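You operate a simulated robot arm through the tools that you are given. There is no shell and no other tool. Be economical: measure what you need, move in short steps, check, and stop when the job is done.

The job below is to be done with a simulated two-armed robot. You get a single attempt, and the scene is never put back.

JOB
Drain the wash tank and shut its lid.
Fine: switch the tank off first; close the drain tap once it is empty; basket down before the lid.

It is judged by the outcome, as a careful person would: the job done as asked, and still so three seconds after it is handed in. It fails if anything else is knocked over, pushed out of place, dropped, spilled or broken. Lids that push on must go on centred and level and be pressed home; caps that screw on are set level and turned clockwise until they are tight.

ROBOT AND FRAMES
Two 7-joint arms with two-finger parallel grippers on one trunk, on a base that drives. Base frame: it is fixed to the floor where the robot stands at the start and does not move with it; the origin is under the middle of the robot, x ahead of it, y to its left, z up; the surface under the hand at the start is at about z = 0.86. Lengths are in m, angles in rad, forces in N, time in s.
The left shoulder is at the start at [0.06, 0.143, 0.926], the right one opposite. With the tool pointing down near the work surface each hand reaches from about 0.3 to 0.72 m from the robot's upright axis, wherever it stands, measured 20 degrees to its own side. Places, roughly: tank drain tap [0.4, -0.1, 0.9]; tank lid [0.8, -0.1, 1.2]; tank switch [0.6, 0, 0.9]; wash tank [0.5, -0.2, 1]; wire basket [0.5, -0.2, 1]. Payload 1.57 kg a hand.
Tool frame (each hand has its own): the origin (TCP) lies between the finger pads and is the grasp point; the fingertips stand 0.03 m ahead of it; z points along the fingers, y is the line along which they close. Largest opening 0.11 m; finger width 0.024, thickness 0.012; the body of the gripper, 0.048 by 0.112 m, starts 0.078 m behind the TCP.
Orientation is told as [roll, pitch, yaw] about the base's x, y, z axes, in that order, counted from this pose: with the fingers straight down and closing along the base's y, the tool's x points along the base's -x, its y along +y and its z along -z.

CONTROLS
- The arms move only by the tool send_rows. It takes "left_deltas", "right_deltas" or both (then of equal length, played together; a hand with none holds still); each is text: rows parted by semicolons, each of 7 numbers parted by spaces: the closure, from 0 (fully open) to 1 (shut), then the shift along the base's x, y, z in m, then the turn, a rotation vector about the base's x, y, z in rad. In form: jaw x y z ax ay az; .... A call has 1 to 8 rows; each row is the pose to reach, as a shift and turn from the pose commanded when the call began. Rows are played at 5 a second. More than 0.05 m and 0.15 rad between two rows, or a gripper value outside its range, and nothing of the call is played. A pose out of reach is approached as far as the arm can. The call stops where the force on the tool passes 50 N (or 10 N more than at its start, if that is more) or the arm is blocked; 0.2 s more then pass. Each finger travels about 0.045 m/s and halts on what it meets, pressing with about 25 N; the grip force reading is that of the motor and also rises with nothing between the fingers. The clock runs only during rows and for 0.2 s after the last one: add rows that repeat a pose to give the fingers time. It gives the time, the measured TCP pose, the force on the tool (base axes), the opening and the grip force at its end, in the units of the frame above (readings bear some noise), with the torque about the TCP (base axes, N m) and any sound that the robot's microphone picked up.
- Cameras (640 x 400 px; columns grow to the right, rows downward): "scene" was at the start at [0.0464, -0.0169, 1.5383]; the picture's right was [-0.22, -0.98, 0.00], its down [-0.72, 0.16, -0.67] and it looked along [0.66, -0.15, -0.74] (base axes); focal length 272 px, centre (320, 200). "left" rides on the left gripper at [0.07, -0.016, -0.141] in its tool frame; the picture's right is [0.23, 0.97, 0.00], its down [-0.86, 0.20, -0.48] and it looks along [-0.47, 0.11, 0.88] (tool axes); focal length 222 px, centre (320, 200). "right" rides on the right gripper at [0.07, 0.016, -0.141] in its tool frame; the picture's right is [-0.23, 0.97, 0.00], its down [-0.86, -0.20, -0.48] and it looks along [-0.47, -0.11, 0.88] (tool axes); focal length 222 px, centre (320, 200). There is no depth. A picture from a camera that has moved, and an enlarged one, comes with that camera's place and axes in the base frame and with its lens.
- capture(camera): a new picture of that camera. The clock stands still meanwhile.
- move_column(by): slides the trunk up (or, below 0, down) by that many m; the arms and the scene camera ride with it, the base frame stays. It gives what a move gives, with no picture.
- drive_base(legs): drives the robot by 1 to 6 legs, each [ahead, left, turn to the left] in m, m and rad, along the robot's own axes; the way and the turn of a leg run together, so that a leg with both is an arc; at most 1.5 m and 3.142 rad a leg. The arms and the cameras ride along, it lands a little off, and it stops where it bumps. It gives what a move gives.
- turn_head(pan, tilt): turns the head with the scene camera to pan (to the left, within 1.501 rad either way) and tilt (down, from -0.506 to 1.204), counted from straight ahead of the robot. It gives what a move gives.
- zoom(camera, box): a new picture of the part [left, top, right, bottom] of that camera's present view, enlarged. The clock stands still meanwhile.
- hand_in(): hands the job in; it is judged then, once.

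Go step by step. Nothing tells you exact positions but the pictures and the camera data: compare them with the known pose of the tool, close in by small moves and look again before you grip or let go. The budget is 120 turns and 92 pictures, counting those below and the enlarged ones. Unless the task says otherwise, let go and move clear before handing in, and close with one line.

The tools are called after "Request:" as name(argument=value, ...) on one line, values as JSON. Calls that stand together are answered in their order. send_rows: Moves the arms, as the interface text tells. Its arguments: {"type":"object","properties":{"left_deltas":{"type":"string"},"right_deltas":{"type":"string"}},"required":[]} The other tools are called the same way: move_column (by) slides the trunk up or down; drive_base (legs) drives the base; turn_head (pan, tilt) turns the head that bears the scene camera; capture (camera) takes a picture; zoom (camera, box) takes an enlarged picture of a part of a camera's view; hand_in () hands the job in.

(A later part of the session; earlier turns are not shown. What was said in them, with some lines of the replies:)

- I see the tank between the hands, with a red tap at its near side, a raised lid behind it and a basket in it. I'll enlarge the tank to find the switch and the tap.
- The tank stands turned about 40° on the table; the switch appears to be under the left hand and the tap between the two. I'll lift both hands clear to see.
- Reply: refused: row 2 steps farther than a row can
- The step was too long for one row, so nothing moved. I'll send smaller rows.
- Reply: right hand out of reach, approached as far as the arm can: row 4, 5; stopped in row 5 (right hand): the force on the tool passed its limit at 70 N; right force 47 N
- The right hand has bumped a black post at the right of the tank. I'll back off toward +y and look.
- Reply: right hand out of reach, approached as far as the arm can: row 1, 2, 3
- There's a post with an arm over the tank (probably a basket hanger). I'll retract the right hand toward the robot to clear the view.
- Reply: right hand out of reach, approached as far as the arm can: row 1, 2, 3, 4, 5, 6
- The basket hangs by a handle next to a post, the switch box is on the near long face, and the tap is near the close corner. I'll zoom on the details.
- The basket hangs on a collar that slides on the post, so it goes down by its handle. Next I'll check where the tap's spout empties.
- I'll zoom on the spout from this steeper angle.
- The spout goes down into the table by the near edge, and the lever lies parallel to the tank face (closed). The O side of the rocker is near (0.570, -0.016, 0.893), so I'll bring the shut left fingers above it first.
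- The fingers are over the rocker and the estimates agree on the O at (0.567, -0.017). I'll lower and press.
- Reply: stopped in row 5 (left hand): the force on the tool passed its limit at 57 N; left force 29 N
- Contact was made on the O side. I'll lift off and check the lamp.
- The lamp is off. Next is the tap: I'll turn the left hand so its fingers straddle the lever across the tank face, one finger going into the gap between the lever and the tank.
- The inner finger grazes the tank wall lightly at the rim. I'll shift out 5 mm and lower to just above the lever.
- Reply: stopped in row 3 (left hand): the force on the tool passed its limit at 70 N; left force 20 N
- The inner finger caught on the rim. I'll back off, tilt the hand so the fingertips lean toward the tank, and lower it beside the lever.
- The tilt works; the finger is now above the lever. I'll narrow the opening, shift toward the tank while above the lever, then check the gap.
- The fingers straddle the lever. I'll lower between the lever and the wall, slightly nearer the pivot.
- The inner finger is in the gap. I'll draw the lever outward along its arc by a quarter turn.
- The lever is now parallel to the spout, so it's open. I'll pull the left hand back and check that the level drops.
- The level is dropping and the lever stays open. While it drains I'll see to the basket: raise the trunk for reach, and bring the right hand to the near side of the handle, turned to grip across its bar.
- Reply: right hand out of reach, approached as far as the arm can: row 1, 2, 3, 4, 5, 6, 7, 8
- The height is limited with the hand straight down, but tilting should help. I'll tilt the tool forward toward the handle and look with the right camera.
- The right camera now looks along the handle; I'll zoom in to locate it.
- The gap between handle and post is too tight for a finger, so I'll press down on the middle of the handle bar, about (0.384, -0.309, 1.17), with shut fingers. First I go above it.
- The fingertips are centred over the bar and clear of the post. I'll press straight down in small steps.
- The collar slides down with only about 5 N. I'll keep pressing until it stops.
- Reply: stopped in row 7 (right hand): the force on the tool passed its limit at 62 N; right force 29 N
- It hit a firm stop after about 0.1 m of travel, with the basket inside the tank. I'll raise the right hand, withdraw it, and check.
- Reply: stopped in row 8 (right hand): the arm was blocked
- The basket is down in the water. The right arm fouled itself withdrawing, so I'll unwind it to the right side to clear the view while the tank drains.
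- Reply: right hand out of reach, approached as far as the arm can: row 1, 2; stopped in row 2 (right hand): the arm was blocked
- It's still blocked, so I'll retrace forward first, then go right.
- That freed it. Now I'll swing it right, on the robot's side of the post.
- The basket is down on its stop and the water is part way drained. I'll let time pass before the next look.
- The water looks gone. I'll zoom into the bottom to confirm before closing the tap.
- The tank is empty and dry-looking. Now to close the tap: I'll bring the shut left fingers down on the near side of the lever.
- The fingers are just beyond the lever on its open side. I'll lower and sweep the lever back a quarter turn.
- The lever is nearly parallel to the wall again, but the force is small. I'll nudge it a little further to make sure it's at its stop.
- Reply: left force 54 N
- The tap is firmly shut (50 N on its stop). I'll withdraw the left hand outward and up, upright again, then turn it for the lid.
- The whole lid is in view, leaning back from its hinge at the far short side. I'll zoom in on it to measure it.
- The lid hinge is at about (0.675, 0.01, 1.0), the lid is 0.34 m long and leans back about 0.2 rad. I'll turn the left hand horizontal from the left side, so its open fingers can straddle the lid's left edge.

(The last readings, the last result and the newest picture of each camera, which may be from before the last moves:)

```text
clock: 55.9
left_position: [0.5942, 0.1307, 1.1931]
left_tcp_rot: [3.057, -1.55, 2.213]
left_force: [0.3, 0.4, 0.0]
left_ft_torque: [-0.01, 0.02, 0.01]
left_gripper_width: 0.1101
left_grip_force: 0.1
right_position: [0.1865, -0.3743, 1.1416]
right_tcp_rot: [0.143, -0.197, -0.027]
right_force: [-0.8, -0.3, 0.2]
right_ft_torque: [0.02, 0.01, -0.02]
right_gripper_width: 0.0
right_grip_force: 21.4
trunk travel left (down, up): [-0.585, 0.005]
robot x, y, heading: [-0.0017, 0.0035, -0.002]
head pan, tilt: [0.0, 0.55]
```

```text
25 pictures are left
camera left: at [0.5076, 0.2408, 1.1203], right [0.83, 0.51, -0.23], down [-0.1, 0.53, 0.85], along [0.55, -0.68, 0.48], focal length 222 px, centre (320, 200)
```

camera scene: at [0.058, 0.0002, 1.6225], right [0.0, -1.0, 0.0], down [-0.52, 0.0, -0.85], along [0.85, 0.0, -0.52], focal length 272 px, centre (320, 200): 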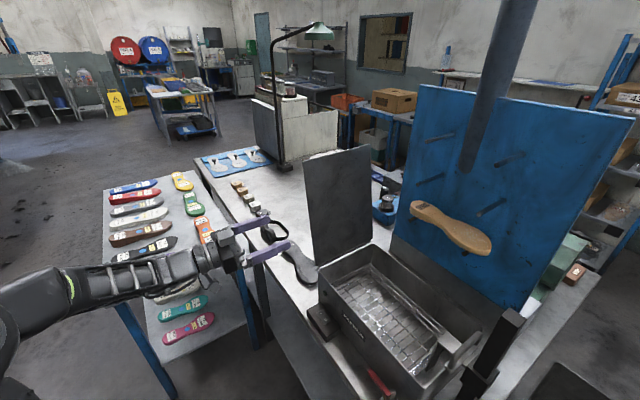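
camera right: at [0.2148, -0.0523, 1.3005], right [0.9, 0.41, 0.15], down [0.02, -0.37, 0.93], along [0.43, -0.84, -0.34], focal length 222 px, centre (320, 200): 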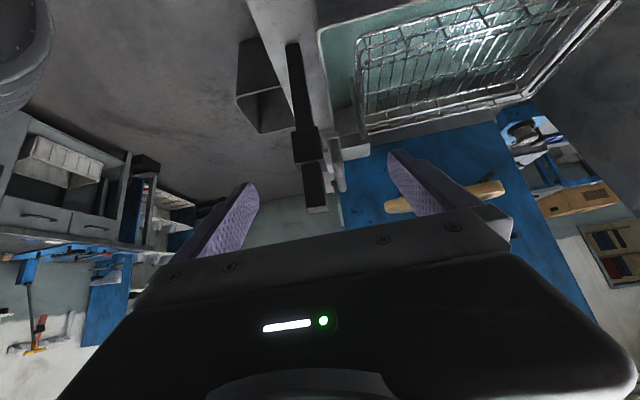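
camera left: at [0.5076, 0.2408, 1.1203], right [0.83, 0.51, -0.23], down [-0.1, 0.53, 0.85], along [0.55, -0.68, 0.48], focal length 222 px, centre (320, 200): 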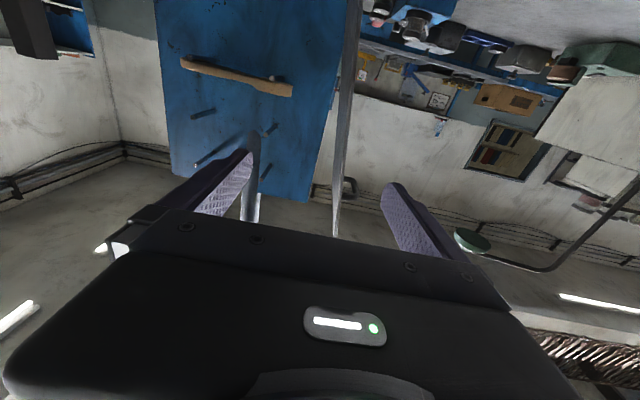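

The hand is level with the lid's edge, which sits almost between the fingers. I'll centre it, match the lid's lean and move in so the fingertips pass about 25 mm beyond the edge.

Request:
send_rows(left_deltas="0 0.014 0.009 0 -0.05 0.085 0; 0 0.0286 0.0184 0 -0.104 0.171 0; 0 0.05 -0.017 0 -0.104 0.171 0; 0 0.073 -0.055 0 -0.104 0.171 0; 0 0.09 -0.083 0 -0.104 0.171 0; 0 0.09 -0.083 0 -0.104 0.171 0")

Request:
capture(camera="left")

Request:
zoom(camera="scene", box=[220, 130, 420, 330])

```text
clock: 57.3
left_position: [0.6862, 0.05, 1.1927]
left_tcp_rot: [-1.651, -1.37, 0.644]
left_force: [-0.8, -0.2, 0.5]
left_ft_torque: [0.01, 0.01, 0.03]
left_gripper_width: 0.11
left_grip_force: 0.1
right_position: [0.1874, -0.3742, 1.1414]
right_tcp_rot: [0.141, -0.198, -0.027]
right_force: [0.0, -0.5, -0.8]
right_ft_torque: [-0.01, 0.0, 0.01]
right_gripper_width: 0.0001
right_grip_force: 21.4
trunk travel left (down, up): [-0.585, 0.005]
robot x, y, heading: [-0.0031, -0.0021, 0.0]
head pan, tilt: [0.0, 0.55]
```

```text
24 pictures are left
camera left: at [0.5872, 0.1529, 1.1255], right [0.77, 0.48, -0.42], down [0.05, 0.61, 0.79], along [0.63, -0.63, 0.45], focal length 222 px, centre (320, 200)
```

left: 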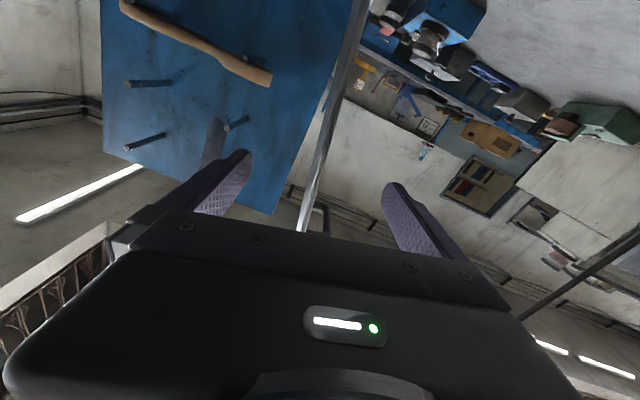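

```text
2.00 times, centred on (320, 230) of scene
camera zoom: at [0.0581, 0.0009, 1.6225], right [0.0, -1.0, 0.0], down [-0.52, 0.0, -0.85], along [0.85, 0.0, -0.52], focal length 543 px, centre (320, 140)
```

zoom: 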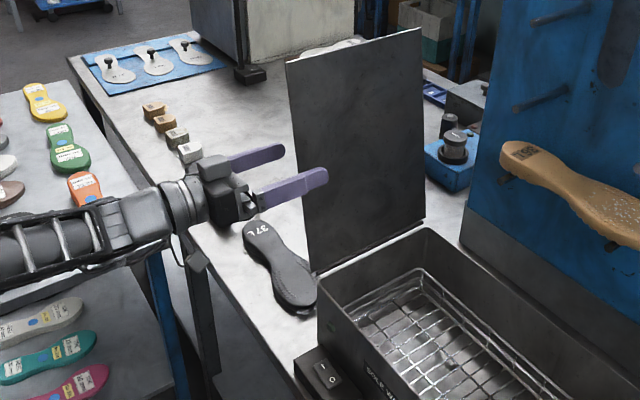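

The fingers are aligned with the lid plane; they need about 25 mm more depth. Then I'll narrow them loosely around the lid.

Request:
send_rows(left_deltas="0 0.013 -0.0214 0 0 0 0; 0 0.013 -0.0214 0 0 0 0; 0.4 0.013 -0.0214 0 0 0 0; 0.75 0.013 -0.0214 0 0 0 0; 0.75 0.013 -0.0214 0 0 0 0; 0.75 0.013 -0.0214 0 0 0 0; 0.75 0.013 -0.0214 0 0 0 0; 0.75 0.013 -0.0214 0 0 0 0")

Request:
zoom(camera="scene", box=[240, 130, 400, 290])

Request:
zoom(camera="left", box=[200, 80, 440, 250])

```text
clock: 59.1
left_position: [0.6993, 0.0269, 1.1924]
left_tcp_rot: [-1.652, -1.372, 0.644]
left_force: [0.5, 0.8, -0.2]
left_ft_torque: [0.01, 0.02, 0.0]
left_gripper_width: 0.0274
left_grip_force: 0.1
right_position: [0.186, -0.3744, 1.1412]
right_tcp_rot: [0.144, -0.197, -0.029]
right_force: [0.0, 1.2, 0.0]
right_ft_torque: [0.01, -0.01, -0.02]
right_gripper_width: 0.0
right_grip_force: 21.2
trunk travel left (down, up): [-0.585, 0.005]
robot x, y, heading: [-0.0012, 0.0036, 0.003]
head pan, tilt: [0.0, 0.55]
```

```text
2.50 times, centred on (320, 210) of scene
camera zoom: at [0.0584, 0.0005, 1.6225], right [0.0, -1.0, 0.0], down [-0.52, 0.0, -0.85], along [0.85, 0.0, -0.52], focal length 679 px, centre (320, 175)
```

zoom: 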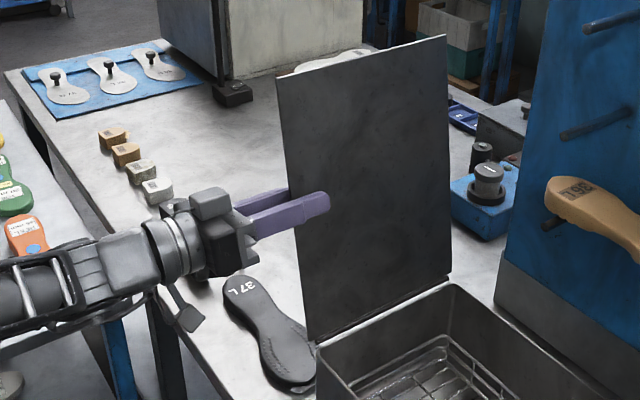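

```text
2.35 times, centred on (320, 165) of left
camera zoom: at [0.6001, 0.1308, 1.1248], right [0.77, 0.48, -0.42], down [0.05, 0.61, 0.79], along [0.63, -0.63, 0.45], focal length 523 px, centre (320, 282)
```

zoom: 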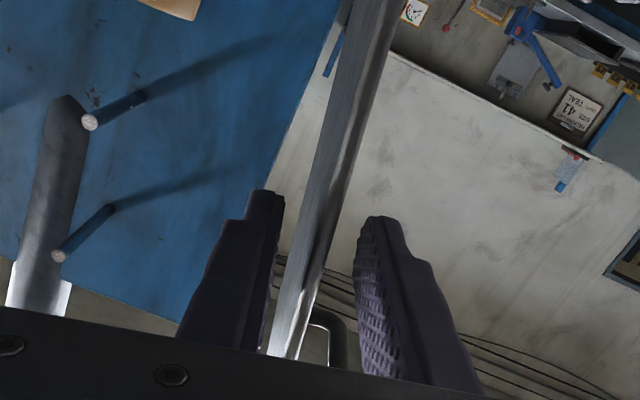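

The lid is loosely between the fingers. I'll swing it about the hinge, turning the hand with it.

Request:
send_rows(left_deltas="0.75 -0.0115 -0.0074 0.0015 0.0364 -0.06 0; 0.75 -0.0229 -0.0147 0.0022 0.0728 -0.1197 0; 0.75 -0.0343 -0.022 0.0016 0.109 -0.1795 0; 0.75 -0.0458 -0.0294 0.0006 0.1456 -0.2394 0; 0.75 -0.0571 -0.0366 -0.002 0.182 -0.299 0; 0.75 -0.0684 -0.0438 -0.0047 0.2184 -0.3591 0")

Request:
zoom(camera="left", box=[200, 80, 440, 250])

Request:
zoom(camera="scene", box=[240, 130, 400, 290])

```text
clock: 60.5
left_position: [0.629, -0.0179, 1.1898]
left_tcp_rot: [1.67, -1.345, -2.682]
left_force: [1.3, -0.1, 0.2]
left_ft_torque: [-0.01, 0.0, 0.02]
left_gripper_width: 0.0273
left_grip_force: 0.0
right_position: [0.1862, -0.374, 1.141]
right_tcp_rot: [0.143, -0.197, -0.028]
right_force: [-0.1, 0.3, -0.9]
right_ft_torque: [0.03, -0.01, 0.04]
right_gripper_width: 0.0
right_grip_force: 21.6
trunk travel left (down, up): [-0.585, 0.005]
robot x, y, heading: [-0.0016, -0.0002, 0.002]
head pan, tilt: [0.0, 0.55]
```

```text
2.35 times, centred on (320, 165) of left
camera zoom: at [0.5561, 0.1011, 1.1146], right [0.85, 0.53, -0.01], down [-0.26, 0.43, 0.87], along [0.46, -0.73, 0.5], focal length 523 px, centre (320, 282)
```

zoom: 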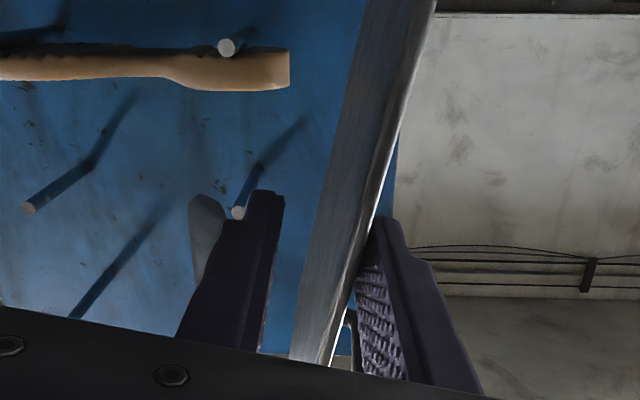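

```text
2.50 times, centred on (320, 210) of scene
camera zoom: at [0.0581, 0.0003, 1.6225], right [0.0, -1.0, 0.0], down [-0.52, 0.0, -0.85], along [0.85, 0.0, -0.52], focal length 679 px, centre (320, 175)
```

zoom: 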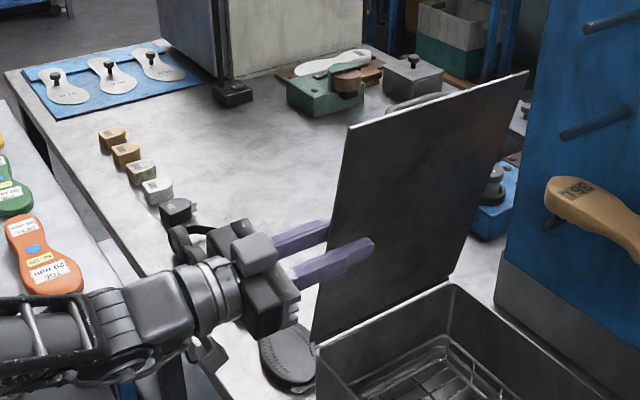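

The lid follows well and is past upright. I'll continue lowering it.

Request:
send_rows(left_deltas="0.75 -0.0216 -0.0139 -0.009 0.0728 -0.1197 0; 0.75 -0.0421 -0.027 -0.0216 0.1456 -0.2394 0; 0.75 -0.0608 -0.039 -0.0374 0.2184 -0.3591 0; 0.75 -0.0775 -0.0497 -0.0562 0.2912 -0.4788 0; 0.75 -0.0918 -0.0589 -0.0775 0.364 -0.5985 0; 0.75 -0.0918 -0.0589 -0.0775 0.364 -0.5985 0")

Request:
zoom(camera="left", box=[200, 80, 440, 250])

Request:
zoom(camera="scene", box=[240, 130, 480, 370])

```text
clock: 61.7
left_position: [0.5666, -0.1452, 1.1774]
left_tcp_rot: [1.567, -0.669, -2.572]
left_force: [-15.5, 9.7, 5.7]
left_ft_torque: [0.59, 0.55, 0.8]
left_gripper_width: 0.0283
left_grip_force: 0.3
left hand out of reach, approached as far as the arm can: row 2, 3, 4, 5, 6
right_position: [0.1869, -0.3732, 1.1422]
right_tcp_rot: [0.14, -0.198, -0.024]
right_force: [0.1, -0.4, 0.4]
right_ft_torque: [-0.03, 0.04, 0.0]
right_gripper_width: 0.0
right_grip_force: 21.4
trunk travel left (down, up): [-0.585, 0.005]
robot x, y, heading: [-0.0023, 0.0024, 0.006]
head pan, tilt: [0.0, 0.55]
stopped in row 6 (left hand): the force on the tool passed its limit at 90 N (the readings are from after the stop); the commanded pose is now the measured one
```

```text
2.35 times, centred on (320, 165) of left
camera zoom: at [0.5291, -0.0018, 1.1218], right [0.66, 0.42, 0.62], down [-0.72, 0.11, 0.69], along [0.22, -0.9, 0.37], focal length 523 px, centre (320, 282)
```

zoom: 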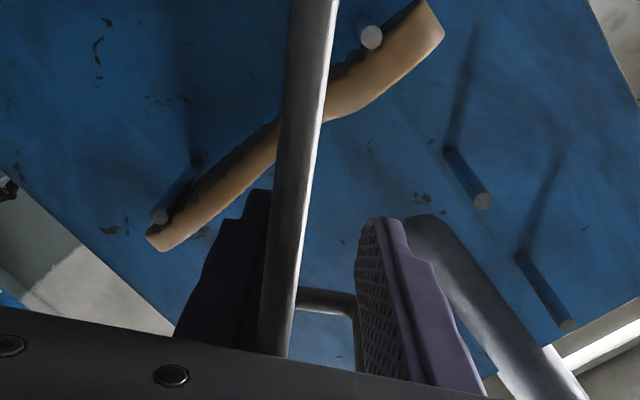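

```text
1.67 times, centred on (360, 250) of scene
camera zoom: at [0.057, 0.0016, 1.6228], right [0.0, -1.0, 0.0], down [-0.52, 0.0, -0.85], along [0.85, 0.0, -0.52], focal length 453 px, centre (253, 117)
```

zoom: 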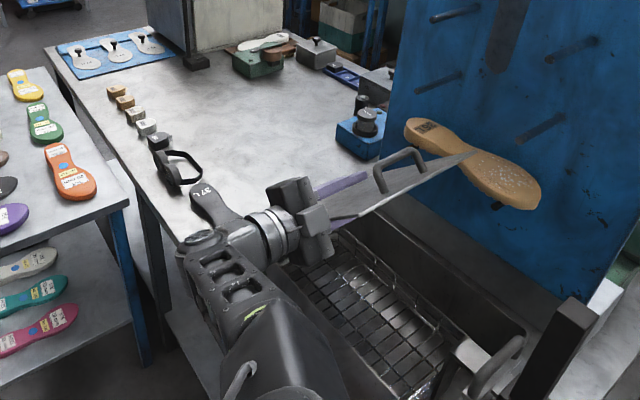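

The arm strayed: it slid too deep along the lid's edge because the ordered pose was out of reach. The lid is at about 45° and still between the fingers. I'll try drawing the hand back outward with the roll unchanged to learn what's reachable.

Request:
send_rows(left_deltas="0.6 -0.005 0.008 -0.002 0 0 0; 0.6 -0.013 0.021 -0.004 0 0 0; 0.6 -0.021 0.034 -0.006 0 0 0; 0.6 -0.029 0.047 -0.008 0 0 0")

Request:
capture(camera="scene")

```text
clock: 62.7
left_position: [0.5522, -0.1342, 1.1942]
left_tcp_rot: [1.561, -0.671, -2.564]
left_force: [-1.4, -0.1, -1.0]
left_ft_torque: [-0.04, -0.02, 0.06]
left_gripper_width: 0.0456
left_grip_force: 0.8
left hand out of reach, approached as far as the arm can: row 1, 2, 3, 4
right_position: [0.1886, -0.3749, 1.141]
right_tcp_rot: [0.143, -0.197, -0.026]
right_force: [0.3, -0.4, -0.2]
right_ft_torque: [0.01, -0.02, -0.01]
right_gripper_width: 0.0
right_grip_force: 21.6
trunk travel left (down, up): [-0.585, 0.005]
robot x, y, heading: [0.0019, 0.0026, 0.001]
head pan, tilt: [0.0, 0.55]
```

```text
16 pictures are left
camera scene: at [0.0583, 0.0004, 1.6225], right [0.0, -1.0, 0.0], down [-0.52, 0.0, -0.85], along [0.85, 0.0, -0.52], focal length 272 px, centre (320, 200)
```

scene: 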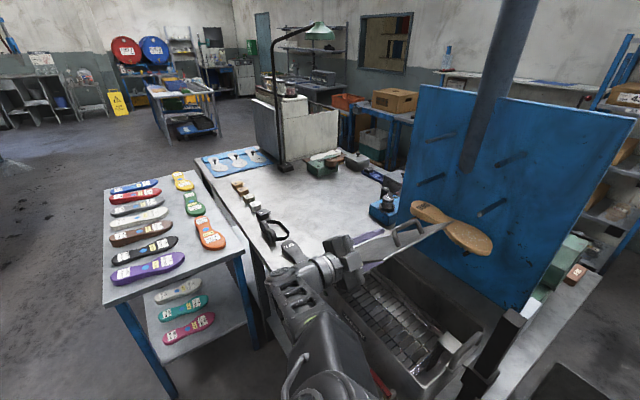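

It's the hand's roll that limits reach. I'll open the fingers wider, still straddling, roll the hand back part-way and retry.

Request:
send_rows(left_deltas="0.3 0 0 0 0 0 0; 0 0 0 0 -0.05 0.085 0; 0 0 0 0 -0.1 0.17 0; 0 0 0 0 -0.156 0.256 0; 0 -0.01 0.016 -0.01 -0.234 0.385 0; 0 -0.02 0.032 -0.02 -0.234 0.385 0; 0 -0.03 0.048 -0.02 -0.234 0.385 0")

Request:
zoom(camera="left", box=[160, 60, 480, 260])

```text
clock: 64.3
left_position: [0.524, -0.0843, 1.1741]
left_tcp_rot: [1.542, -1.119, -2.554]
left_force: [-0.3, -0.3, -0.4]
left_ft_torque: [0.0, -0.01, 0.01]
left_gripper_width: 0.1101
left_grip_force: 0.1
right_position: [0.1869, -0.3734, 1.1423]
right_tcp_rot: [0.143, -0.198, -0.025]
right_force: [0.2, 0.1, -0.7]
right_ft_torque: [-0.02, -0.02, 0.0]
right_gripper_width: 0.0
right_grip_force: 21.0
trunk travel left (down, up): [-0.585, 0.005]
robot x, y, heading: [-0.0015, 0.001, 0.001]
head pan, tilt: [0.0, 0.55]
```

```text
2.00 times, centred on (320, 160) of left
camera zoom: at [0.462, 0.0444, 1.1047], right [0.83, 0.52, 0.22], down [-0.41, 0.29, 0.86], along [0.38, -0.8, 0.46], focal length 444 px, centre (320, 280)
```

zoom: 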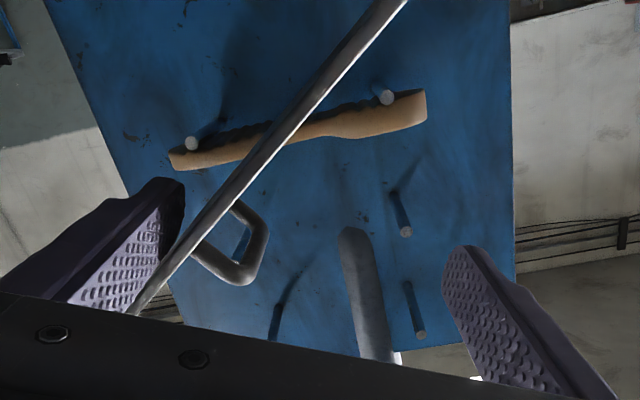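

The lid stays put by itself with no load on the hand (friction hinge), so I can push it down with the upper finger. I'll close the fingers moderately and follow the arc.

Request:
send_rows(left_deltas="0.6 0 0 0 0 0 0; 0.6 0 0 0 0 0 0; 0.6 0 0 0 0 0 0; 0.6 0 0 0 0 0 0; 0.6 -0.0143 -0.0092 -0.019 0 0 0; 0.6 -0.0269 -0.0173 -0.039 0 0 0; 0.6 -0.0396 -0.0254 -0.064 0 0 0; 0.6 -0.048 -0.0308 -0.094 0 0 0")

Request:
zoom(camera="left", box=[160, 60, 480, 260])

Request:
zoom(camera="scene", box=[240, 200, 500, 400])

```text
clock: 66.1
left_position: [0.4883, -0.1376, 1.1061]
left_tcp_rot: [1.506, -1.122, -2.517]
left_force: [-0.4, -0.8, -2.3]
left_ft_torque: [-0.01, -0.05, 0.04]
left_gripper_width: 0.0451
left_grip_force: 0.8
left hand out of reach, approached as far as the arm can: row 7, 8
right_position: [0.1874, -0.3737, 1.1413]
right_tcp_rot: [0.143, -0.197, -0.025]
right_force: [0.4, -0.3, -0.1]
right_ft_torque: [-0.02, -0.03, -0.01]
right_gripper_width: 0.0001
right_grip_force: 21.9
trunk travel left (down, up): [-0.585, 0.005]
robot x, y, heading: [-0.0041, 0.0007, 0.0]
head pan, tilt: [0.0, 0.55]
```

```text
2.00 times, centred on (320, 160) of left
camera zoom: at [0.4255, -0.0077, 1.0407], right [0.83, 0.52, 0.22], down [-0.4, 0.28, 0.87], along [0.39, -0.81, 0.44], focal length 444 px, centre (320, 280)
```

zoom: 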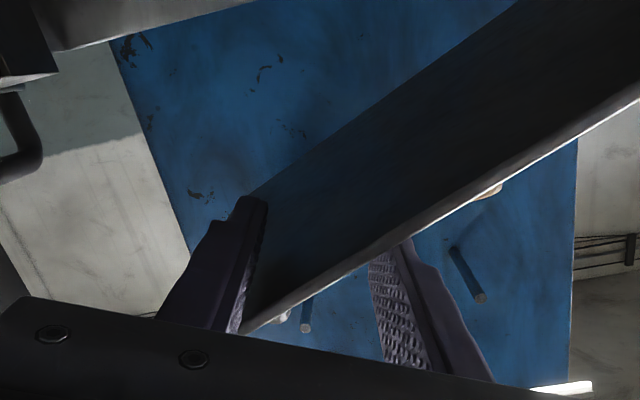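

```text
2.00 times, centred on (370, 300) of scene
camera zoom: at [0.0585, -0.0003, 1.6225], right [0.0, -1.0, 0.0], down [-0.52, 0.0, -0.85], along [0.85, 0.0, -0.52], focal length 543 px, centre (220, 0)
```

zoom: 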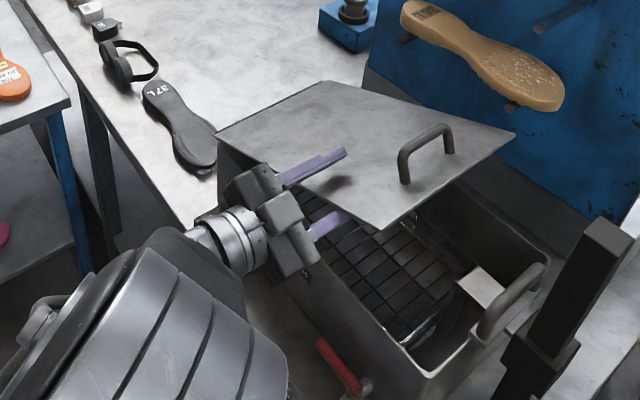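

The lid is about 30° from shut and holding. I'll slide the hand out sideways, turn it fingers-down, and press the lid shut from above.

Request:
send_rows(left_deltas="0.6 -0.012 0.02 0 0 0 0; 0.6 -0.03 0.05 0 0 0 0; 0.6 -0.047 0.077 0 0 0 0; 0.6 -0.06 0.11 0.01 0 0 0; 0.8 -0.07 0.13 0.03 -0.078 0.128 0; 1 -0.07 0.15 0.05 -0.156 0.256 0; 1 -0.07 0.16 0.07 -0.234 0.385 0; 1 -0.07 0.16 0.07 -0.234 0.385 0")

Request:
capture(camera="scene")

```text
clock: 67.9
left_position: [0.4337, 0.0291, 1.182]
left_tcp_rot: [-0.02, -1.553, -0.997]
left_force: [-0.2, 0.2, 0.5]
left_ft_torque: [-0.02, 0.0, -0.02]
left_gripper_width: 0.0
left_grip_force: 21.0
left hand out of reach, approached as far as the arm can: row 1, 2, 3, 4, 5, 6, 7, 8
right_position: [0.1881, -0.3733, 1.1417]
right_tcp_rot: [0.144, -0.198, -0.026]
right_force: [0.5, 0.3, -0.5]
right_ft_torque: [0.01, 0.02, 0.01]
right_gripper_width: 0.0001
right_grip_force: 21.4
trunk travel left (down, up): [-0.585, 0.005]
robot x, y, heading: [-0.0017, -0.0008, 0.005]
head pan, tilt: [0.0, 0.55]
```

```text
12 pictures are left
camera scene: at [0.0583, 0.0007, 1.6225], right [0.0, -1.0, 0.0], down [-0.52, 0.0, -0.85], along [0.85, 0.0, -0.52], focal length 272 px, centre (320, 200)
```

scene: 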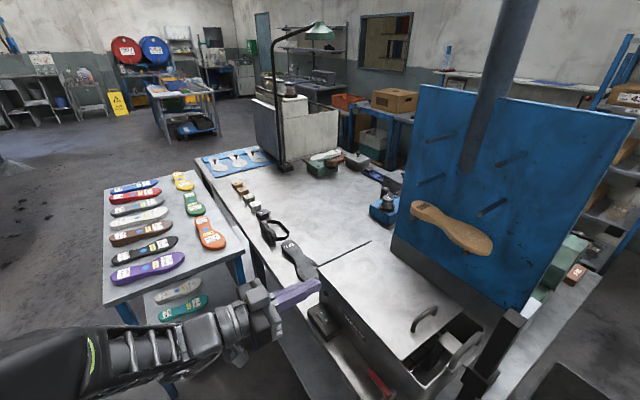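

The lid has gone down by itself and looks shut. I'll zoom in to check that it's flush.

Request:
zoom(camera="scene", box=[290, 220, 510, 400])

```text
2.22 times, centred on (400, 310) of scene
camera zoom: at [0.0583, 0.0007, 1.6225], right [0.0, -1.0, 0.0], down [-0.52, 0.0, -0.85], along [0.85, 0.0, -0.52], focal length 604 px, centre (142, -44)
```

zoom: 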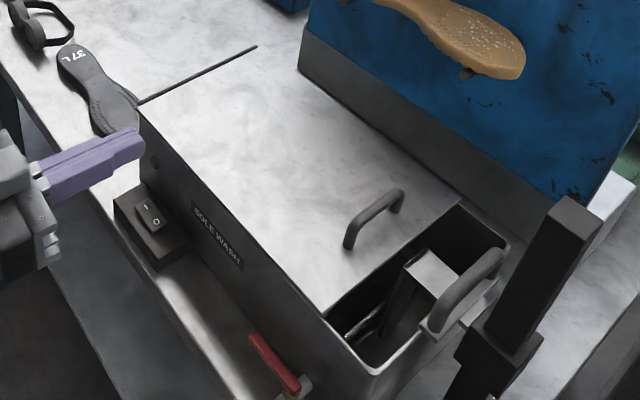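

The lid lies flush on the rim, with the basket bracket sitting in the open end strip. A last check of the tap lever and its surroundings.

Request:
turn_head(pan=-0.3, tilt=0.95)

Request:
zoom(camera="scene", box=[230, 80, 450, 260])

Request:
zoom(camera="scene", box=[290, 190, 390, 260])

```text
clock: 68.8
left_position: [0.4336, 0.0287, 1.1825]
left_tcp_rot: [0.077, -1.55, -1.095]
left_force: [1.1, -0.7, -0.4]
left_ft_torque: [0.0, 0.02, 0.01]
left_gripper_width: 0.0
left_grip_force: 21.6
right_position: [0.1869, -0.3743, 1.1417]
right_tcp_rot: [0.145, -0.196, -0.026]
right_force: [-1.3, -0.5, -0.7]
right_ft_torque: [-0.01, -0.01, -0.02]
right_gripper_width: 0.0001
right_grip_force: 21.1
trunk travel left (down, up): [-0.585, 0.005]
robot x, y, heading: [-0.0029, 0.0012, 0.003]
head pan, tilt: [-0.3, 0.949]
```

```text
2.22 times, centred on (340, 170) of scene
camera zoom: at [0.0381, -0.0208, 1.5896], right [-0.29, -0.96, 0.0], down [-0.78, 0.24, -0.58], along [0.56, -0.17, -0.81], focal length 604 px, centre (276, 267)
```

zoom: 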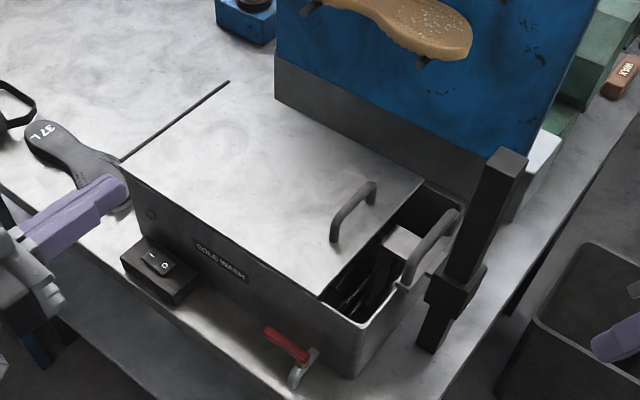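

```text
5.71 times, centred on (340, 225) of scene
camera zoom: at [0.0381, -0.0208, 1.5896], right [-0.29, -0.96, 0.0], down [-0.78, 0.24, -0.58], along [0.56, -0.17, -0.81], focal length 1552 px, centre (206, 57)
```

zoom: 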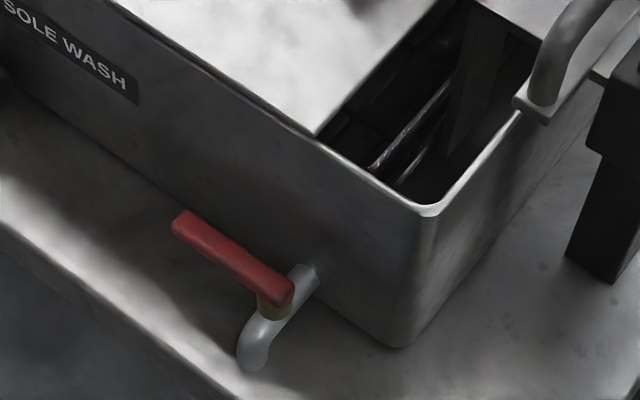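

The switch is off, the tank drained, the tap lever back at closed, the basket down, the lid flush, and both hands are clear. I'm handing it in.

Request:
hand_in()

```text
The job is handed in.
```

The wash tank is switched off and drained, its tap is closed, the basket is down and the lid is shut. The lid dropped the last 30° or so by itself as I drew the hand out; it looks flush, but I did not press it down.
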